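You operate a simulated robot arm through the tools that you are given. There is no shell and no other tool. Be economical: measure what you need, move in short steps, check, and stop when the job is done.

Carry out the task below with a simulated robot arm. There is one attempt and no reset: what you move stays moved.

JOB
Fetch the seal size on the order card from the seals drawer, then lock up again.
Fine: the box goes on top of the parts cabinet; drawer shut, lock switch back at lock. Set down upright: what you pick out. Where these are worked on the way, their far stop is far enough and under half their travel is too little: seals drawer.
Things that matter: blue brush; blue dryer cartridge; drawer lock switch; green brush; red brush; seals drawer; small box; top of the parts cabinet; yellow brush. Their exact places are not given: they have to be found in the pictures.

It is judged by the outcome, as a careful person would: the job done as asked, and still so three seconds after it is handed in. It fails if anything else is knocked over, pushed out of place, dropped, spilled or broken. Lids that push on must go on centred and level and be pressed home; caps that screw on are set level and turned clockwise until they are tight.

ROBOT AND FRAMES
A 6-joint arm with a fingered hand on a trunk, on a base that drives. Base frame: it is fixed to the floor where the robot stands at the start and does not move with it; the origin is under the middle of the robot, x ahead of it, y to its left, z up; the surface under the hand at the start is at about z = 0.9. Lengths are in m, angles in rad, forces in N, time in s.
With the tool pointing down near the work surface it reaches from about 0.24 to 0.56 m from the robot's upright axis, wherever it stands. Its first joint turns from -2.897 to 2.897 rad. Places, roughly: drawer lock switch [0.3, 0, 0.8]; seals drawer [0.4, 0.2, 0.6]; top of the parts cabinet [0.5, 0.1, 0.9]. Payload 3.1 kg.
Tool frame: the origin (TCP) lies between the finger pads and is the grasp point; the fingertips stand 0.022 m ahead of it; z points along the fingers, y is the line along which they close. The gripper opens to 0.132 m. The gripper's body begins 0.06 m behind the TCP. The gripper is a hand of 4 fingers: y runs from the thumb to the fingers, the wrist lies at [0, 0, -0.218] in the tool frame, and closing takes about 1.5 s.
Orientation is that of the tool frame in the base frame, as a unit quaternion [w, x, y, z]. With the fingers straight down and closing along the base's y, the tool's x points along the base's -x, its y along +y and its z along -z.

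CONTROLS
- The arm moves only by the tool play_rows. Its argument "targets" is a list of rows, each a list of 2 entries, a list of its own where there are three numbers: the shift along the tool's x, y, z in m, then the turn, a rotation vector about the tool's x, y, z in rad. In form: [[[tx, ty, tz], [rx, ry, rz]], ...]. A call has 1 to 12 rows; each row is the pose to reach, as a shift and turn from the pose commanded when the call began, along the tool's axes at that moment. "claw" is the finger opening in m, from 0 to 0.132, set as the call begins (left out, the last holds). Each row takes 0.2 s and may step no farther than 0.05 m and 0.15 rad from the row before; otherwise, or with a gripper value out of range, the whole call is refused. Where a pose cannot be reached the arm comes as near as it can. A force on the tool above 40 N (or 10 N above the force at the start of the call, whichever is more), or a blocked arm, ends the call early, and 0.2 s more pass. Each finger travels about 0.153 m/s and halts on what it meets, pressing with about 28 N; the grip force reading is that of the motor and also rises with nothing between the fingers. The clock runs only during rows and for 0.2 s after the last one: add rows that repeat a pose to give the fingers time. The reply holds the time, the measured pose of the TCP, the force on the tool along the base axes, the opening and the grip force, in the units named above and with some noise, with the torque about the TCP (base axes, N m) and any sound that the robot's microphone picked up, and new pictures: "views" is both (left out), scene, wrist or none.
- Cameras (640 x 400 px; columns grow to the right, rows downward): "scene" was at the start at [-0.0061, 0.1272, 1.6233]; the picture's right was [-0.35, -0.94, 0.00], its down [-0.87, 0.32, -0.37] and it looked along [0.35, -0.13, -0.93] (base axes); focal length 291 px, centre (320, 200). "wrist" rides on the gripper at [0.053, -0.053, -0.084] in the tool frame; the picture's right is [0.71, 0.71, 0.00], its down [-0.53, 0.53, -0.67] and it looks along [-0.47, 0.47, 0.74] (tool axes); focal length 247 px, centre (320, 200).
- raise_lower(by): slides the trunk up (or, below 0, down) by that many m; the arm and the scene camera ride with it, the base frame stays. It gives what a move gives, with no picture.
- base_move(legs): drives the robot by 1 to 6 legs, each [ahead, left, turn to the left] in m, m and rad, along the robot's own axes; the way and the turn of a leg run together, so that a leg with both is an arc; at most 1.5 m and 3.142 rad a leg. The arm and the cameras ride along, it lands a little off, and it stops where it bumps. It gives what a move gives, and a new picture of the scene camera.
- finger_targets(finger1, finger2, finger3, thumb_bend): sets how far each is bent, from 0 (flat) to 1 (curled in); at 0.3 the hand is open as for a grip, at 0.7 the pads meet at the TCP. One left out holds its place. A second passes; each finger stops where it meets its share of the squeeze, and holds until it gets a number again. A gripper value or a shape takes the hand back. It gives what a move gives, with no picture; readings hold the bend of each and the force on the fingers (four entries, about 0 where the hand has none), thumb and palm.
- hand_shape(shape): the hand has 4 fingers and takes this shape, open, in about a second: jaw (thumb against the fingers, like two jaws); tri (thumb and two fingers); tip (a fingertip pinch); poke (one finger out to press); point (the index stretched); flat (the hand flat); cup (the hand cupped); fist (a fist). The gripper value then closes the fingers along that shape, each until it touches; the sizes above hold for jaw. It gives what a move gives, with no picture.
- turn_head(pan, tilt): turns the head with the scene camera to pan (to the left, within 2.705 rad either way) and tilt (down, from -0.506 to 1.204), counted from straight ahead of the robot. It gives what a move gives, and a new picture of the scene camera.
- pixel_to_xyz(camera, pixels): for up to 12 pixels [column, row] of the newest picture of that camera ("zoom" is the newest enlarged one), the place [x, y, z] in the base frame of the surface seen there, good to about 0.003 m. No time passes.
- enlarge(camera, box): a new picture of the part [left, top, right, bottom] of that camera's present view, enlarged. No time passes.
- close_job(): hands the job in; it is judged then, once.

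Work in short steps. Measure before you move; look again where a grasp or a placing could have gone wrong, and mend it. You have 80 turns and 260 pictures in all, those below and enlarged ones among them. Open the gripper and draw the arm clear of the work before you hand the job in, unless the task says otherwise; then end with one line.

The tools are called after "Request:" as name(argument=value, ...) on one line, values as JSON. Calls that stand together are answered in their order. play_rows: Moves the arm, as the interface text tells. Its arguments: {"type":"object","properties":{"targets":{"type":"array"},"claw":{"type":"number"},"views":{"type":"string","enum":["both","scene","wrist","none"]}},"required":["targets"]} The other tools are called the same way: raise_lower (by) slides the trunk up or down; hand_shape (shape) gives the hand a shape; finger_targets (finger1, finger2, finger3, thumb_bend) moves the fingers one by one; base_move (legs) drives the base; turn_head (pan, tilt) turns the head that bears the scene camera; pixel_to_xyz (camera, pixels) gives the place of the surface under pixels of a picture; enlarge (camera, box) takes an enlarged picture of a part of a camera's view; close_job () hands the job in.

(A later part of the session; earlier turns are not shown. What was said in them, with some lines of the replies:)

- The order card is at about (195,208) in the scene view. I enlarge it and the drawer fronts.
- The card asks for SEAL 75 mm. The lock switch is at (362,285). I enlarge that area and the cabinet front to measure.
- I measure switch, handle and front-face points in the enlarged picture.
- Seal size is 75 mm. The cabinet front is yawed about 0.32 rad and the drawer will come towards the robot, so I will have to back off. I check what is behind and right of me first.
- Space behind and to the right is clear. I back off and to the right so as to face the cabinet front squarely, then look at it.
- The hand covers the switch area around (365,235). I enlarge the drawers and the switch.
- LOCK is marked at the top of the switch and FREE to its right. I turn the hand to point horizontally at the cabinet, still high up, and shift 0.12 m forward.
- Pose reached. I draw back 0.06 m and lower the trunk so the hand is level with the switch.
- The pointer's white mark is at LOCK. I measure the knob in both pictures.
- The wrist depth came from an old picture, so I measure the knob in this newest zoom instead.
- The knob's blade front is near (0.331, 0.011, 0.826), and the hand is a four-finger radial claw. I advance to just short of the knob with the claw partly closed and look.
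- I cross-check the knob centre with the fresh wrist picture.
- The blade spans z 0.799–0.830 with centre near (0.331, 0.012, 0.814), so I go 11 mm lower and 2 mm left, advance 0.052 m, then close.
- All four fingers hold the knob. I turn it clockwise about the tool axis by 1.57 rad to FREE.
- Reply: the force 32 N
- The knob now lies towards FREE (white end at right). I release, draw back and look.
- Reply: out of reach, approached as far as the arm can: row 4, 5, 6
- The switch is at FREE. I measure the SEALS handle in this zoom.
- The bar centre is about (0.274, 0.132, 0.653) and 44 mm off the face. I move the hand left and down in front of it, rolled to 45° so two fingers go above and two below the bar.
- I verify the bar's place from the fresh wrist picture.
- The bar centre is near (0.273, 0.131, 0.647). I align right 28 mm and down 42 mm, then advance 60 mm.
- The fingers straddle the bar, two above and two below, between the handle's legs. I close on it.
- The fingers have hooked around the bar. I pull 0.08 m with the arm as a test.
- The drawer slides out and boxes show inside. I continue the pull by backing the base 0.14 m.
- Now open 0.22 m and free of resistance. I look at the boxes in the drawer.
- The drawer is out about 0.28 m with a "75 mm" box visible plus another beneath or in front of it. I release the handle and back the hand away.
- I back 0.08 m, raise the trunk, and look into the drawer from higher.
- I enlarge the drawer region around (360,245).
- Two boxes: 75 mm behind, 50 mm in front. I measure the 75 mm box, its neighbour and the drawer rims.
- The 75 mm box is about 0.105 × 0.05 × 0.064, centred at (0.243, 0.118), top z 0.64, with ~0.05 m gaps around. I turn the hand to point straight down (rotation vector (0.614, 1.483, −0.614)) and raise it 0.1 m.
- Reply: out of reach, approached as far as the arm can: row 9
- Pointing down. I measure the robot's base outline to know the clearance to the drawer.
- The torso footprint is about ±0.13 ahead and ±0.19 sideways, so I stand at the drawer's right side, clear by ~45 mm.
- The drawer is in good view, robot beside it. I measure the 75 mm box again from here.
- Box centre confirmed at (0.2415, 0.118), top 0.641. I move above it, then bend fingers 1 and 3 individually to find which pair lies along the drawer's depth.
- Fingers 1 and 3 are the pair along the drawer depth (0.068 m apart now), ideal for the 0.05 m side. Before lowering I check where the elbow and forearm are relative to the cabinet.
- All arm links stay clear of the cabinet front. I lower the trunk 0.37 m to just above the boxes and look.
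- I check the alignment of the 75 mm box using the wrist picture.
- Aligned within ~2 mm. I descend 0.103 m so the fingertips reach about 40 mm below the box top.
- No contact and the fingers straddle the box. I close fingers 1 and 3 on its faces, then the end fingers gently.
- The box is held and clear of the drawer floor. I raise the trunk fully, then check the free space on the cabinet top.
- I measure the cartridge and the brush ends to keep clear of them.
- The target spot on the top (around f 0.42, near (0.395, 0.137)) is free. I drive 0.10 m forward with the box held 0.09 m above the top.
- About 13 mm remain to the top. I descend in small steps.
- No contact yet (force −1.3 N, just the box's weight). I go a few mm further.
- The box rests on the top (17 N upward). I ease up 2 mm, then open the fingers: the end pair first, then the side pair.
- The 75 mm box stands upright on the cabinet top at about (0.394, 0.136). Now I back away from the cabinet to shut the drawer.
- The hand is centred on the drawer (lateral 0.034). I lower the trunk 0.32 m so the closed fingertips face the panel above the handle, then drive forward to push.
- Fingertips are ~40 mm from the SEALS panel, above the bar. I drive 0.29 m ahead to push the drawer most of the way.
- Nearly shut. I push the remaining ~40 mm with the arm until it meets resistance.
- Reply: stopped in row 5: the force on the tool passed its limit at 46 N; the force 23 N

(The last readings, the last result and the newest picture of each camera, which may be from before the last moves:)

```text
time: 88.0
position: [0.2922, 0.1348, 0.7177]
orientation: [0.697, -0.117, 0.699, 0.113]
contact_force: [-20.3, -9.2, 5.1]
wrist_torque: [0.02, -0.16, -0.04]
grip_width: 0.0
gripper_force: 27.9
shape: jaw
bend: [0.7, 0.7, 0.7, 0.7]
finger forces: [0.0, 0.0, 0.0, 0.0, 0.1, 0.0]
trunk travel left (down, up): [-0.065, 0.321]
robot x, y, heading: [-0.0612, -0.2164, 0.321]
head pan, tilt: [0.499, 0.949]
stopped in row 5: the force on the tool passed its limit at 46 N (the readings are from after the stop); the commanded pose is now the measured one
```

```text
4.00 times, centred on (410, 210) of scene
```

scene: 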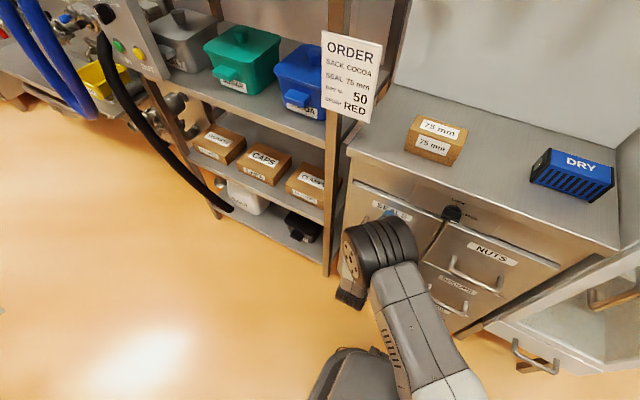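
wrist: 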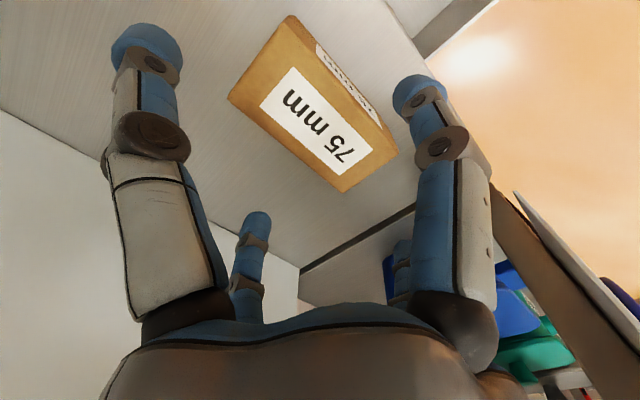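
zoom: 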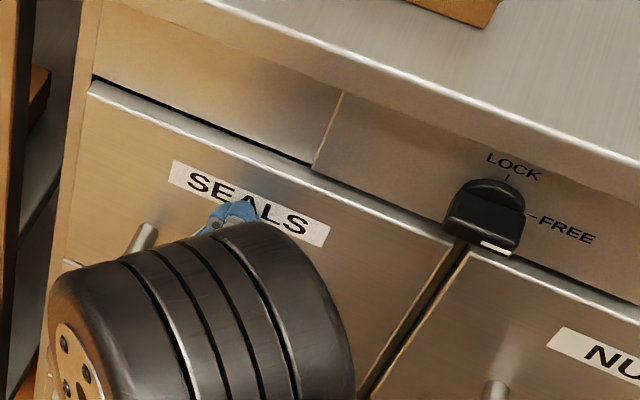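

The SEALS drawer is flush with its neighbour. I draw back and back the base 0.15 m, then check the drawer gap and switch.

Request:
play_rows(targets=[[[0, 0, -0.03], [0, 0, 0]], [[0, 0, -0.06], [0, 0, 0]]], views="none")

Request:
base_move(legs=[[-0.15, 0, 0]])

Request:
enlarge(camera="scene", box=[350, 120, 510, 220])

```text
time: 88.6
position: [0.2376, 0.1171, 0.7155]
orientation: [0.695, -0.118, 0.7, 0.113]
contact_force: [-0.4, 0.1, -0.2]
wrist_torque: [0.03, -0.01, -0.01]
grip_width: 0.0
gripper_force: 28.0
shape: jaw
bend: [0.7, 0.7, 0.7, 0.7]
finger forces: [0.0, 0.0, 0.0, 0.1, 0.0, 0.0]
trunk travel left (down, up): [-0.065, 0.321]
robot x, y, heading: [-0.0561, -0.2133, 0.322]
head pan, tilt: [0.499, 0.949]
```

```text
time: 90.0
position: [0.0948, 0.068, 0.7163]
orientation: [0.696, -0.117, 0.699, 0.114]
contact_force: [0.6, 1.5, -0.5]
wrist_torque: [0.03, 0.01, -0.01]
grip_width: 0.0
gripper_force: 27.3
shape: jaw
bend: [0.7, 0.7, 0.7, 0.7]
finger forces: [0.1, 0.0, 0.1, 0.0, 0.0, 0.0]
trunk travel left (down, up): [-0.065, 0.321]
robot x, y, heading: [-0.2055, -0.2667, 0.321]
head pan, tilt: [0.499, 0.949]
```

scene: 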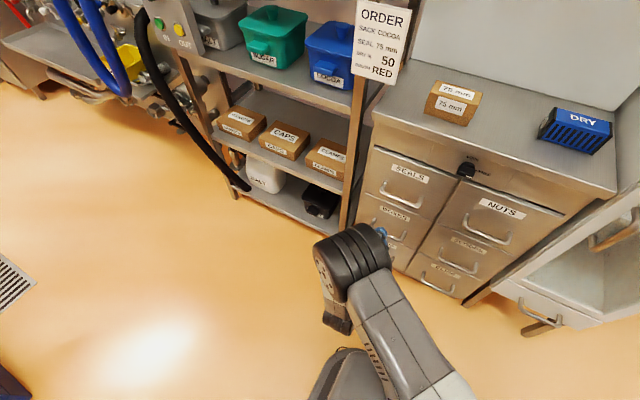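

```text
4.00 times, centred on (430, 170) of scene
```

zoom: 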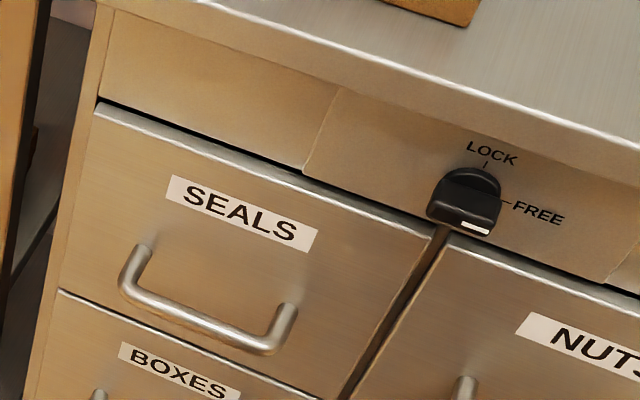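

The drawer is shut and the switch shows FREE. I measure the panel and knob, and bring the hand up in front of the switch.

Request:
pixel_to_xyz(camera="zoom", pixels=[[130, 150], [400, 270], [470, 290], [475, 228], [450, 218], [494, 222], [470, 180]])

Request:
play_rows(claw=0.08, targets=[[[-0.02, -0.026, 0.02], [0, 0, 0]], [[-0.04, -0.052, 0.04], [0, 0, 0]], [[-0.06, -0.078, 0.06], [0, 0, 0]], [[-0.08, -0.104, 0.08], [0, 0, 0]], [[-0.098, -0.129, 0.1], [0, 0, 0]], [[-0.098, -0.129, 0.125], [0, 0, 0]], [[-0.098, -0.129, 0.138], [0, 0, 0]], [[-0.098, -0.129, 0.138], [0, 0, 0]]], views="both")

```text
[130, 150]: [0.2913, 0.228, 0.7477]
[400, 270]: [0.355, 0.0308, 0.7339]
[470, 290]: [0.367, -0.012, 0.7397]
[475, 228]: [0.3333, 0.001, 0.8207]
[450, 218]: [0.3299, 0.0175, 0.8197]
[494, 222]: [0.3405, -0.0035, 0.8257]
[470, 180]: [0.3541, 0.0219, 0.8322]
```

```text
time: 91.8
position: [0.2665, -0.0085, 0.8141]
orientation: [0.696, -0.118, 0.7, 0.113]
contact_force: [-0.8, 0.0, 1.1]
wrist_torque: [-0.02, -0.01, 0.01]
grip_width: 0.08
gripper_force: 0.1
shape: jaw
bend: [0.32, 0.32, 0.32, 0.7]
finger forces: [0.0, 0.1, 0.1, 0.0, 0.0, 0.1]
trunk travel left (down, up): [-0.065, 0.321]
robot x, y, heading: [-0.204, -0.2612, 0.319]
head pan, tilt: [0.499, 0.949]
```

scene: 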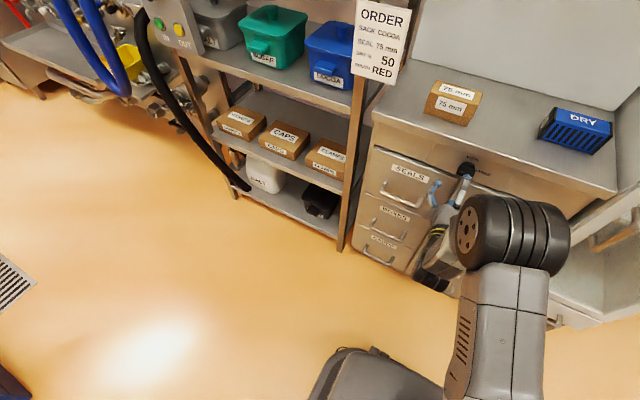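
wrist: 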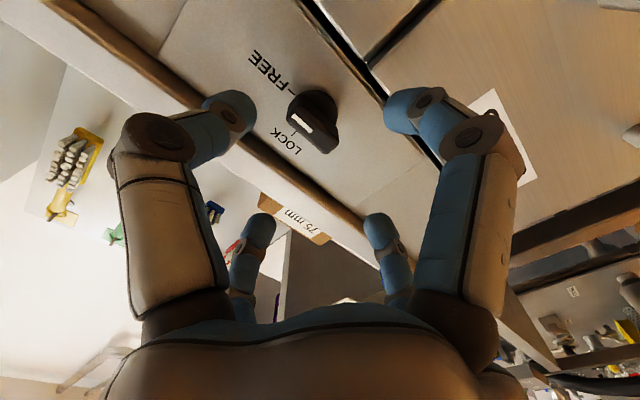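

The drawer panel reads at or inside its original plane, so it is shut. I test in the air whether the counter-clockwise roll is reachable before gripping.

Request:
play_rows(targets=[[[0, 0, 0], [0, 0, -0.143]], [[0, 0, 0], [0, 0, -0.286]], [[0, 0, 0], [0, 0, -0.428]], [[0, 0, 0], [0, 0, -0.571]], [[0, 0, 0], [0, 0, -0.714]], [[0, 0, 0], [0, 0, -0.857]], [[0, 0, 0], [0, 0, -1.0]], [[0, 0, 0], [0, 0, -1.142]], [[0, 0, 0], [0, 0, -1.285]], [[0, 0, 0], [0, 0, -1.428]], [[0, 0, 0], [0, 0, -1.571]]], views="none")

Request:
play_rows(targets=[[[0, 0, 0], [0, 0, 0.143]], [[0, 0, 0], [0, 0, 0.286]], [[0, 0, 0], [0, 0, 0.428]], [[0, 0, 0], [0, 0, 0.571]], [[0, 0, 0], [0, 0, 0.714]], [[0, 0, 0], [0, 0, 0.857]], [[0, 0, 0], [0, 0, 1.0]], [[0, 0, 0], [0, 0, 1.142]], [[0, 0, 0], [0, 0, 1.285]], [[0, 0, 0], [0, 0, 1.428]], [[0, 0, 0], [0, 0, 1.571]]], views="wrist")

Request:
pixel_to_xyz(camera="wrist", pixels=[[300, 122], [315, 132], [328, 145], [312, 125], [335, 115], [320, 100]])

```text
time: 94.2
position: [0.2665, -0.0087, 0.8137]
orientation: [-0.571, 0.578, -0.411, 0.414]
contact_force: [0.0, -0.1, -0.6]
wrist_torque: [0.04, 0.0, 0.02]
grip_width: 0.0798
gripper_force: 0.0
shape: jaw
bend: [0.32, 0.32, 0.32, 0.7]
finger forces: [0.1, 0.1, 0.1, 0.0, 0.1, 0.0]
trunk travel left (down, up): [-0.065, 0.321]
robot x, y, heading: [-0.2061, -0.2643, 0.325]
head pan, tilt: [0.499, 0.949]
```

```text
time: 96.6
position: [0.2675, -0.0092, 0.815]
orientation: [0.696, -0.115, 0.7, 0.113]
contact_force: [-1.1, 0.3, -0.4]
wrist_torque: [-0.03, 0.01, 0.01]
grip_width: 0.0798
gripper_force: 0.0
shape: jaw
bend: [0.32, 0.32, 0.32, 0.7]
finger forces: [0.0, 0.0, 0.1, 0.0, 0.1, 0.0]
trunk travel left (down, up): [-0.065, 0.321]
robot x, y, heading: [-0.2019, -0.2634, 0.323]
head pan, tilt: [0.499, 0.949]
```

wrist: 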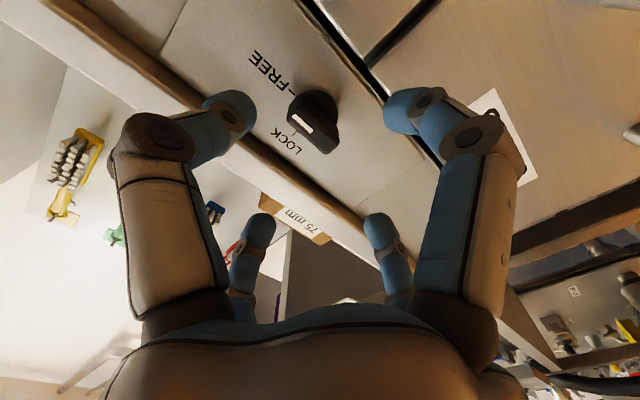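

```text
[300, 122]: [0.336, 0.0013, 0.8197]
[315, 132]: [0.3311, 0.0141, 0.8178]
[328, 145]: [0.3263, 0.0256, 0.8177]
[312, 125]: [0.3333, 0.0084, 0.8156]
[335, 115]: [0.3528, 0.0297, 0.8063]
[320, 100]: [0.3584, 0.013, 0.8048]
```

The full roll is reachable and the hand is centred on the knob (0.331, 0.0135, 0.816). I advance 0.06 m and grip.

Request:
play_rows(targets=[[[0, 0.001, 0.025], [0, 0, 0]], [[0, 0.001, 0.045], [0, 0, 0]], [[0, 0.001, 0.06], [0, 0, 0]], [[0, 0.001, 0.06], [0, 0, 0]]], views="none")

Request:
play_rows(claw=0.0, targets=[[[0, 0, 0], [0, 0, 0]], [[0, 0, 0], [0, 0, 0]], [[0, 0, 0], [0, 0, 0]], [[0, 0, 0], [0, 0, 0]], [[0, 0, 0], [0, 0, 0]], [[0, 0, 0], [0, 0, 0]]], views="wrist")

```text
time: 97.6
position: [0.3233, 0.0135, 0.8141]
orientation: [0.696, -0.116, 0.7, 0.112]
contact_force: [0.6, 0.4, -0.8]
wrist_torque: [-0.03, -0.04, -0.01]
grip_width: 0.0799
gripper_force: 0.0
shape: jaw
bend: [0.32, 0.32, 0.32, 0.7]
finger forces: [0.0, 0.1, 0.1, 0.0, 0.1, 0.0]
trunk travel left (down, up): [-0.065, 0.321]
robot x, y, heading: [-0.2041, -0.2626, 0.322]
head pan, tilt: [0.499, 0.949]
```

```text
time: 99.0
position: [0.324, 0.0129, 0.8148]
orientation: [0.696, -0.116, 0.7, 0.112]
contact_force: [5.5, 1.4, 0.3]
wrist_torque: [0.0, -0.01, -0.07]
grip_width: 0.0279
gripper_force: 28.3
shape: jaw
bend: [0.71, 0.77, 0.76, 0.7]
finger forces: [24.6, 24.6, 25.1, 0.0, 25.6, 0.0]
trunk travel left (down, up): [-0.065, 0.321]
robot x, y, heading: [-0.2002, -0.2623, 0.327]
head pan, tilt: [0.499, 0.949]
```

wrist: 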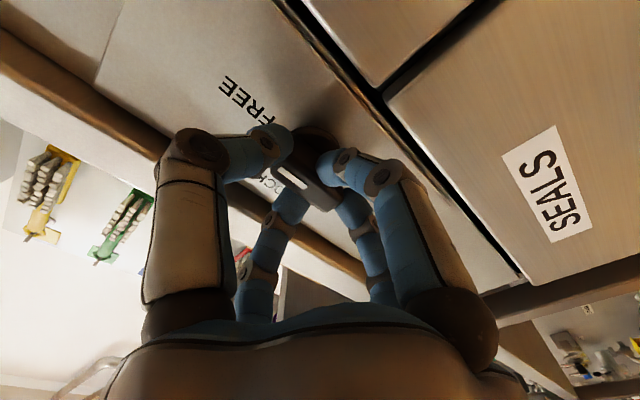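

Gripped firmly. I turn counter-clockwise 1.6 rad back to LOCK.

Request:
play_rows(targets=[[[0, 0, 0], [0, 0, -0.143]], [[0, 0, 0], [0, 0, -0.286]], [[0, 0, 0], [0, 0, -0.428]], [[0, 0, 0], [0, 0, -0.571]], [[0, 0, 0], [0, 0, -0.714]], [[0, 0, 0], [0, 0, -0.857]], [[0, 0, 0], [0, 0, -1.0]], [[0, 0, 0], [0, 0, -1.142]], [[0, 0, 0], [0, 0, -1.285]], [[0, 0, 0], [0, 0, -1.428]], [[0, 0, 0], [0, 0, -1.571]], [[0, 0, 0], [0, 0, -1.61]]], views="wrist")

Request:
enlarge(camera="scene", box=[420, 130, 520, 200])

```text
time: 101.6
position: [0.3261, 0.0065, 0.8151]
orientation: [-0.562, 0.582, -0.405, 0.426]
contact_force: [11.1, -27.1, 0.5]
wrist_torque: [0.36, 0.03, -0.49]
grip_width: 0.0279
gripper_force: 28.4
shape: jaw
bend: [0.69, 0.77, 0.76, 0.7]
finger forces: [31.8, 26.4, 23.4, 0.0, 26.4, 0.0]
trunk travel left (down, up): [-0.065, 0.321]
robot x, y, heading: [-0.2037, -0.2684, 0.319]
head pan, tilt: [0.499, 0.949]
```

wrist: 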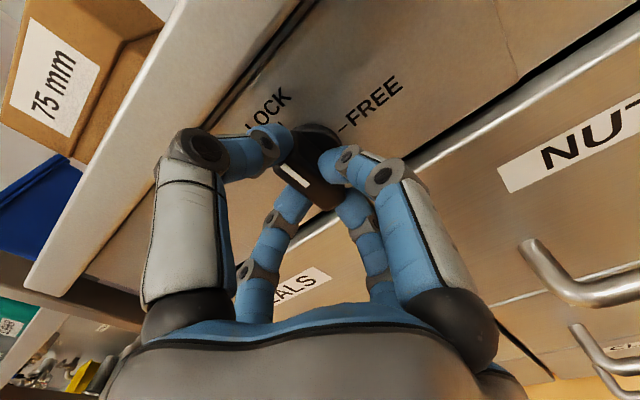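

```text
5.71 times, centred on (470, 165) of scene
```

zoom: 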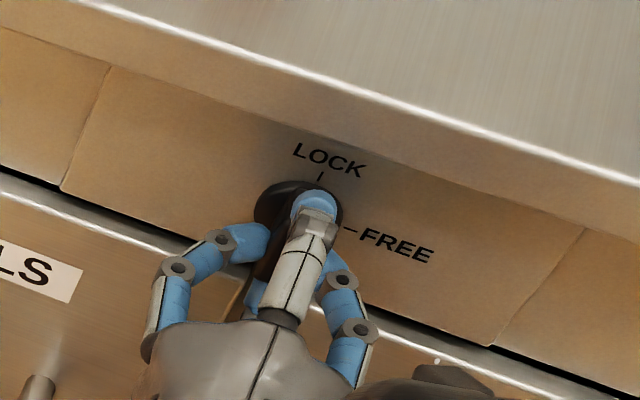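

The knob has turned up to its stop. I release, draw back and verify.

Request:
play_rows(claw=0.1, targets=[[[0, 0, 0], [0, 0, 0]], [[0, 0, 0], [0, 0, 0]], [[0, 0, 0], [0, 0, 0]], [[0, 0, 0], [0, 0, 0]], [[0, 0, -0.03], [0, 0, 0]], [[0, 0, -0.07], [0, 0, 0]], [[0, 0, -0.1], [0, 0, 0]]], views="wrist")

Request:
base_move(legs=[[-0.2, 0, 0]])

Request:
turn_head(pan=0.3, tilt=0.7)

```text
time: 103.2
position: [0.2295, -0.0209, 0.8156]
orientation: [-0.564, 0.585, -0.401, 0.423]
contact_force: [-0.8, -0.2, -0.3]
wrist_torque: [0.01, 0.0, -0.01]
grip_width: 0.1
gripper_force: 0.0
shape: jaw
bend: [0.26, 0.26, 0.26, 0.54]
finger forces: [0.0, 0.0, 0.0, 0.1, 0.0, 0.0]
trunk travel left (down, up): [-0.065, 0.321]
robot x, y, heading: [-0.2041, -0.2627, 0.322]
head pan, tilt: [0.499, 0.949]
```

wrist: 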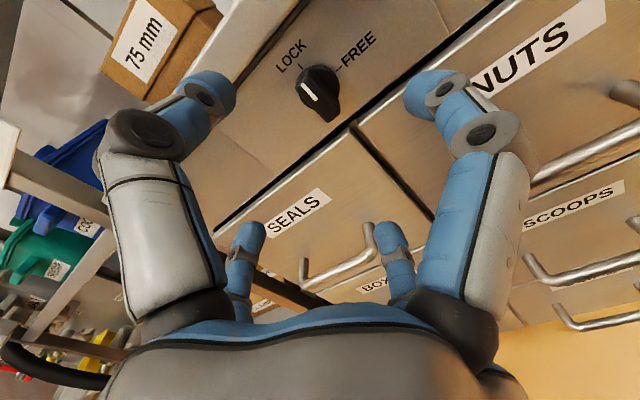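

```text
time: 104.8
position: [0.0386, -0.0836, 0.8145]
orientation: [-0.564, 0.585, -0.4, 0.423]
contact_force: [-0.2, 0.4, -0.3]
wrist_torque: [-0.02, 0.0, 0.01]
grip_width: 0.0997
gripper_force: 0.0
shape: jaw
bend: [0.26, 0.26, 0.26, 0.54]
finger forces: [0.0, 0.0, 0.0, 0.1, 0.0, 0.0]
trunk travel left (down, up): [-0.065, 0.321]
robot x, y, heading: [-0.394, -0.3295, 0.327]
head pan, tilt: [0.499, 0.949]
```

scene: 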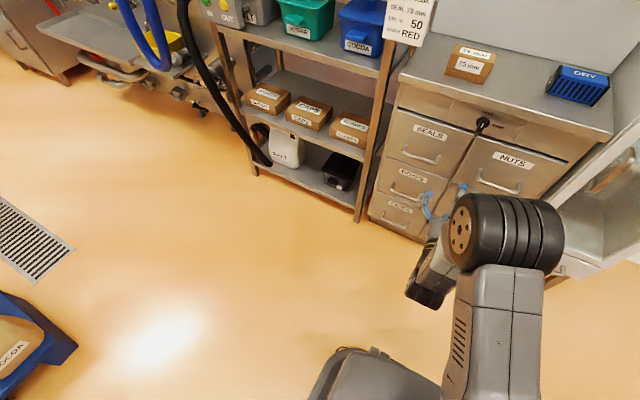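

```text
time: 105.5
position: [0.0385, -0.0847, 0.8137]
orientation: [-0.565, 0.585, -0.401, 0.422]
contact_force: [1.2, -0.2, -0.1]
wrist_torque: [0.04, 0.02, 0.0]
grip_width: 0.0995
gripper_force: 0.0
shape: jaw
bend: [0.26, 0.26, 0.26, 0.54]
finger forces: [0.0, 0.0, 0.0, 0.0, 0.0, 0.0]
trunk travel left (down, up): [-0.065, 0.321]
robot x, y, heading: [-0.3972, -0.3291, 0.324]
head pan, tilt: [0.3, 0.7]
```

scene: 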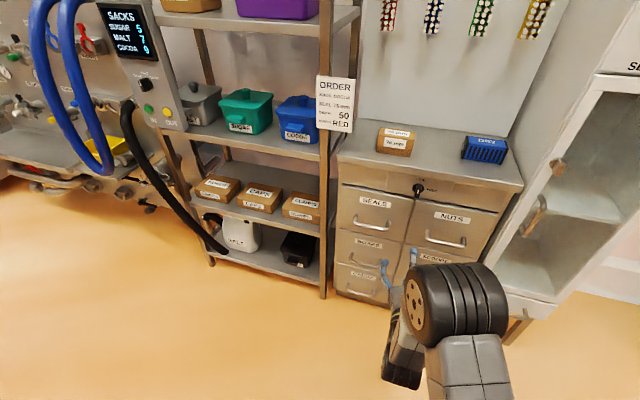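

Request:
enlarge(camera="scene", box=[330, 110, 530, 240])

Request:
enlarge(camera="scene", box=[390, 165, 450, 205])

```text
3.08 times, centred on (430, 175) of scene
```

zoom: 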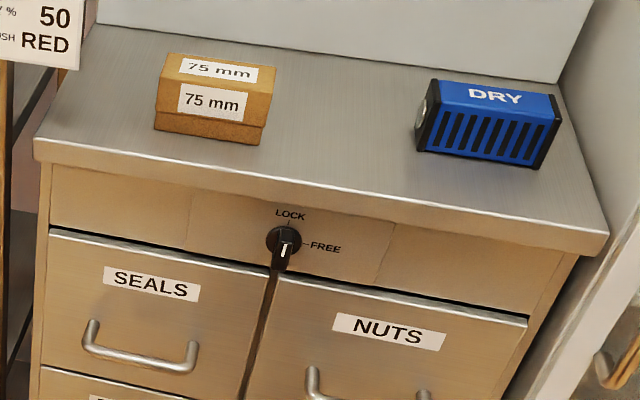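

```text
10.00 times, centred on (420, 185) of scene
```

zoom: 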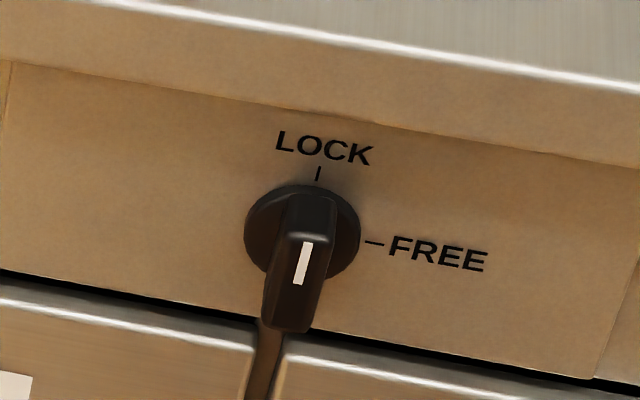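

The switch points to LOCK, the SEALS drawer is flush, and the 75 mm box stands upright on the cabinet top. The hand is open and clear, so I hand the job in.

Request:
close_job()

```text
The job is handed in.
```

The 75 mm seal box from the order card is upright on top of the parts cabinet, the seals drawer is shut, and the lock switch is back at LOCK.
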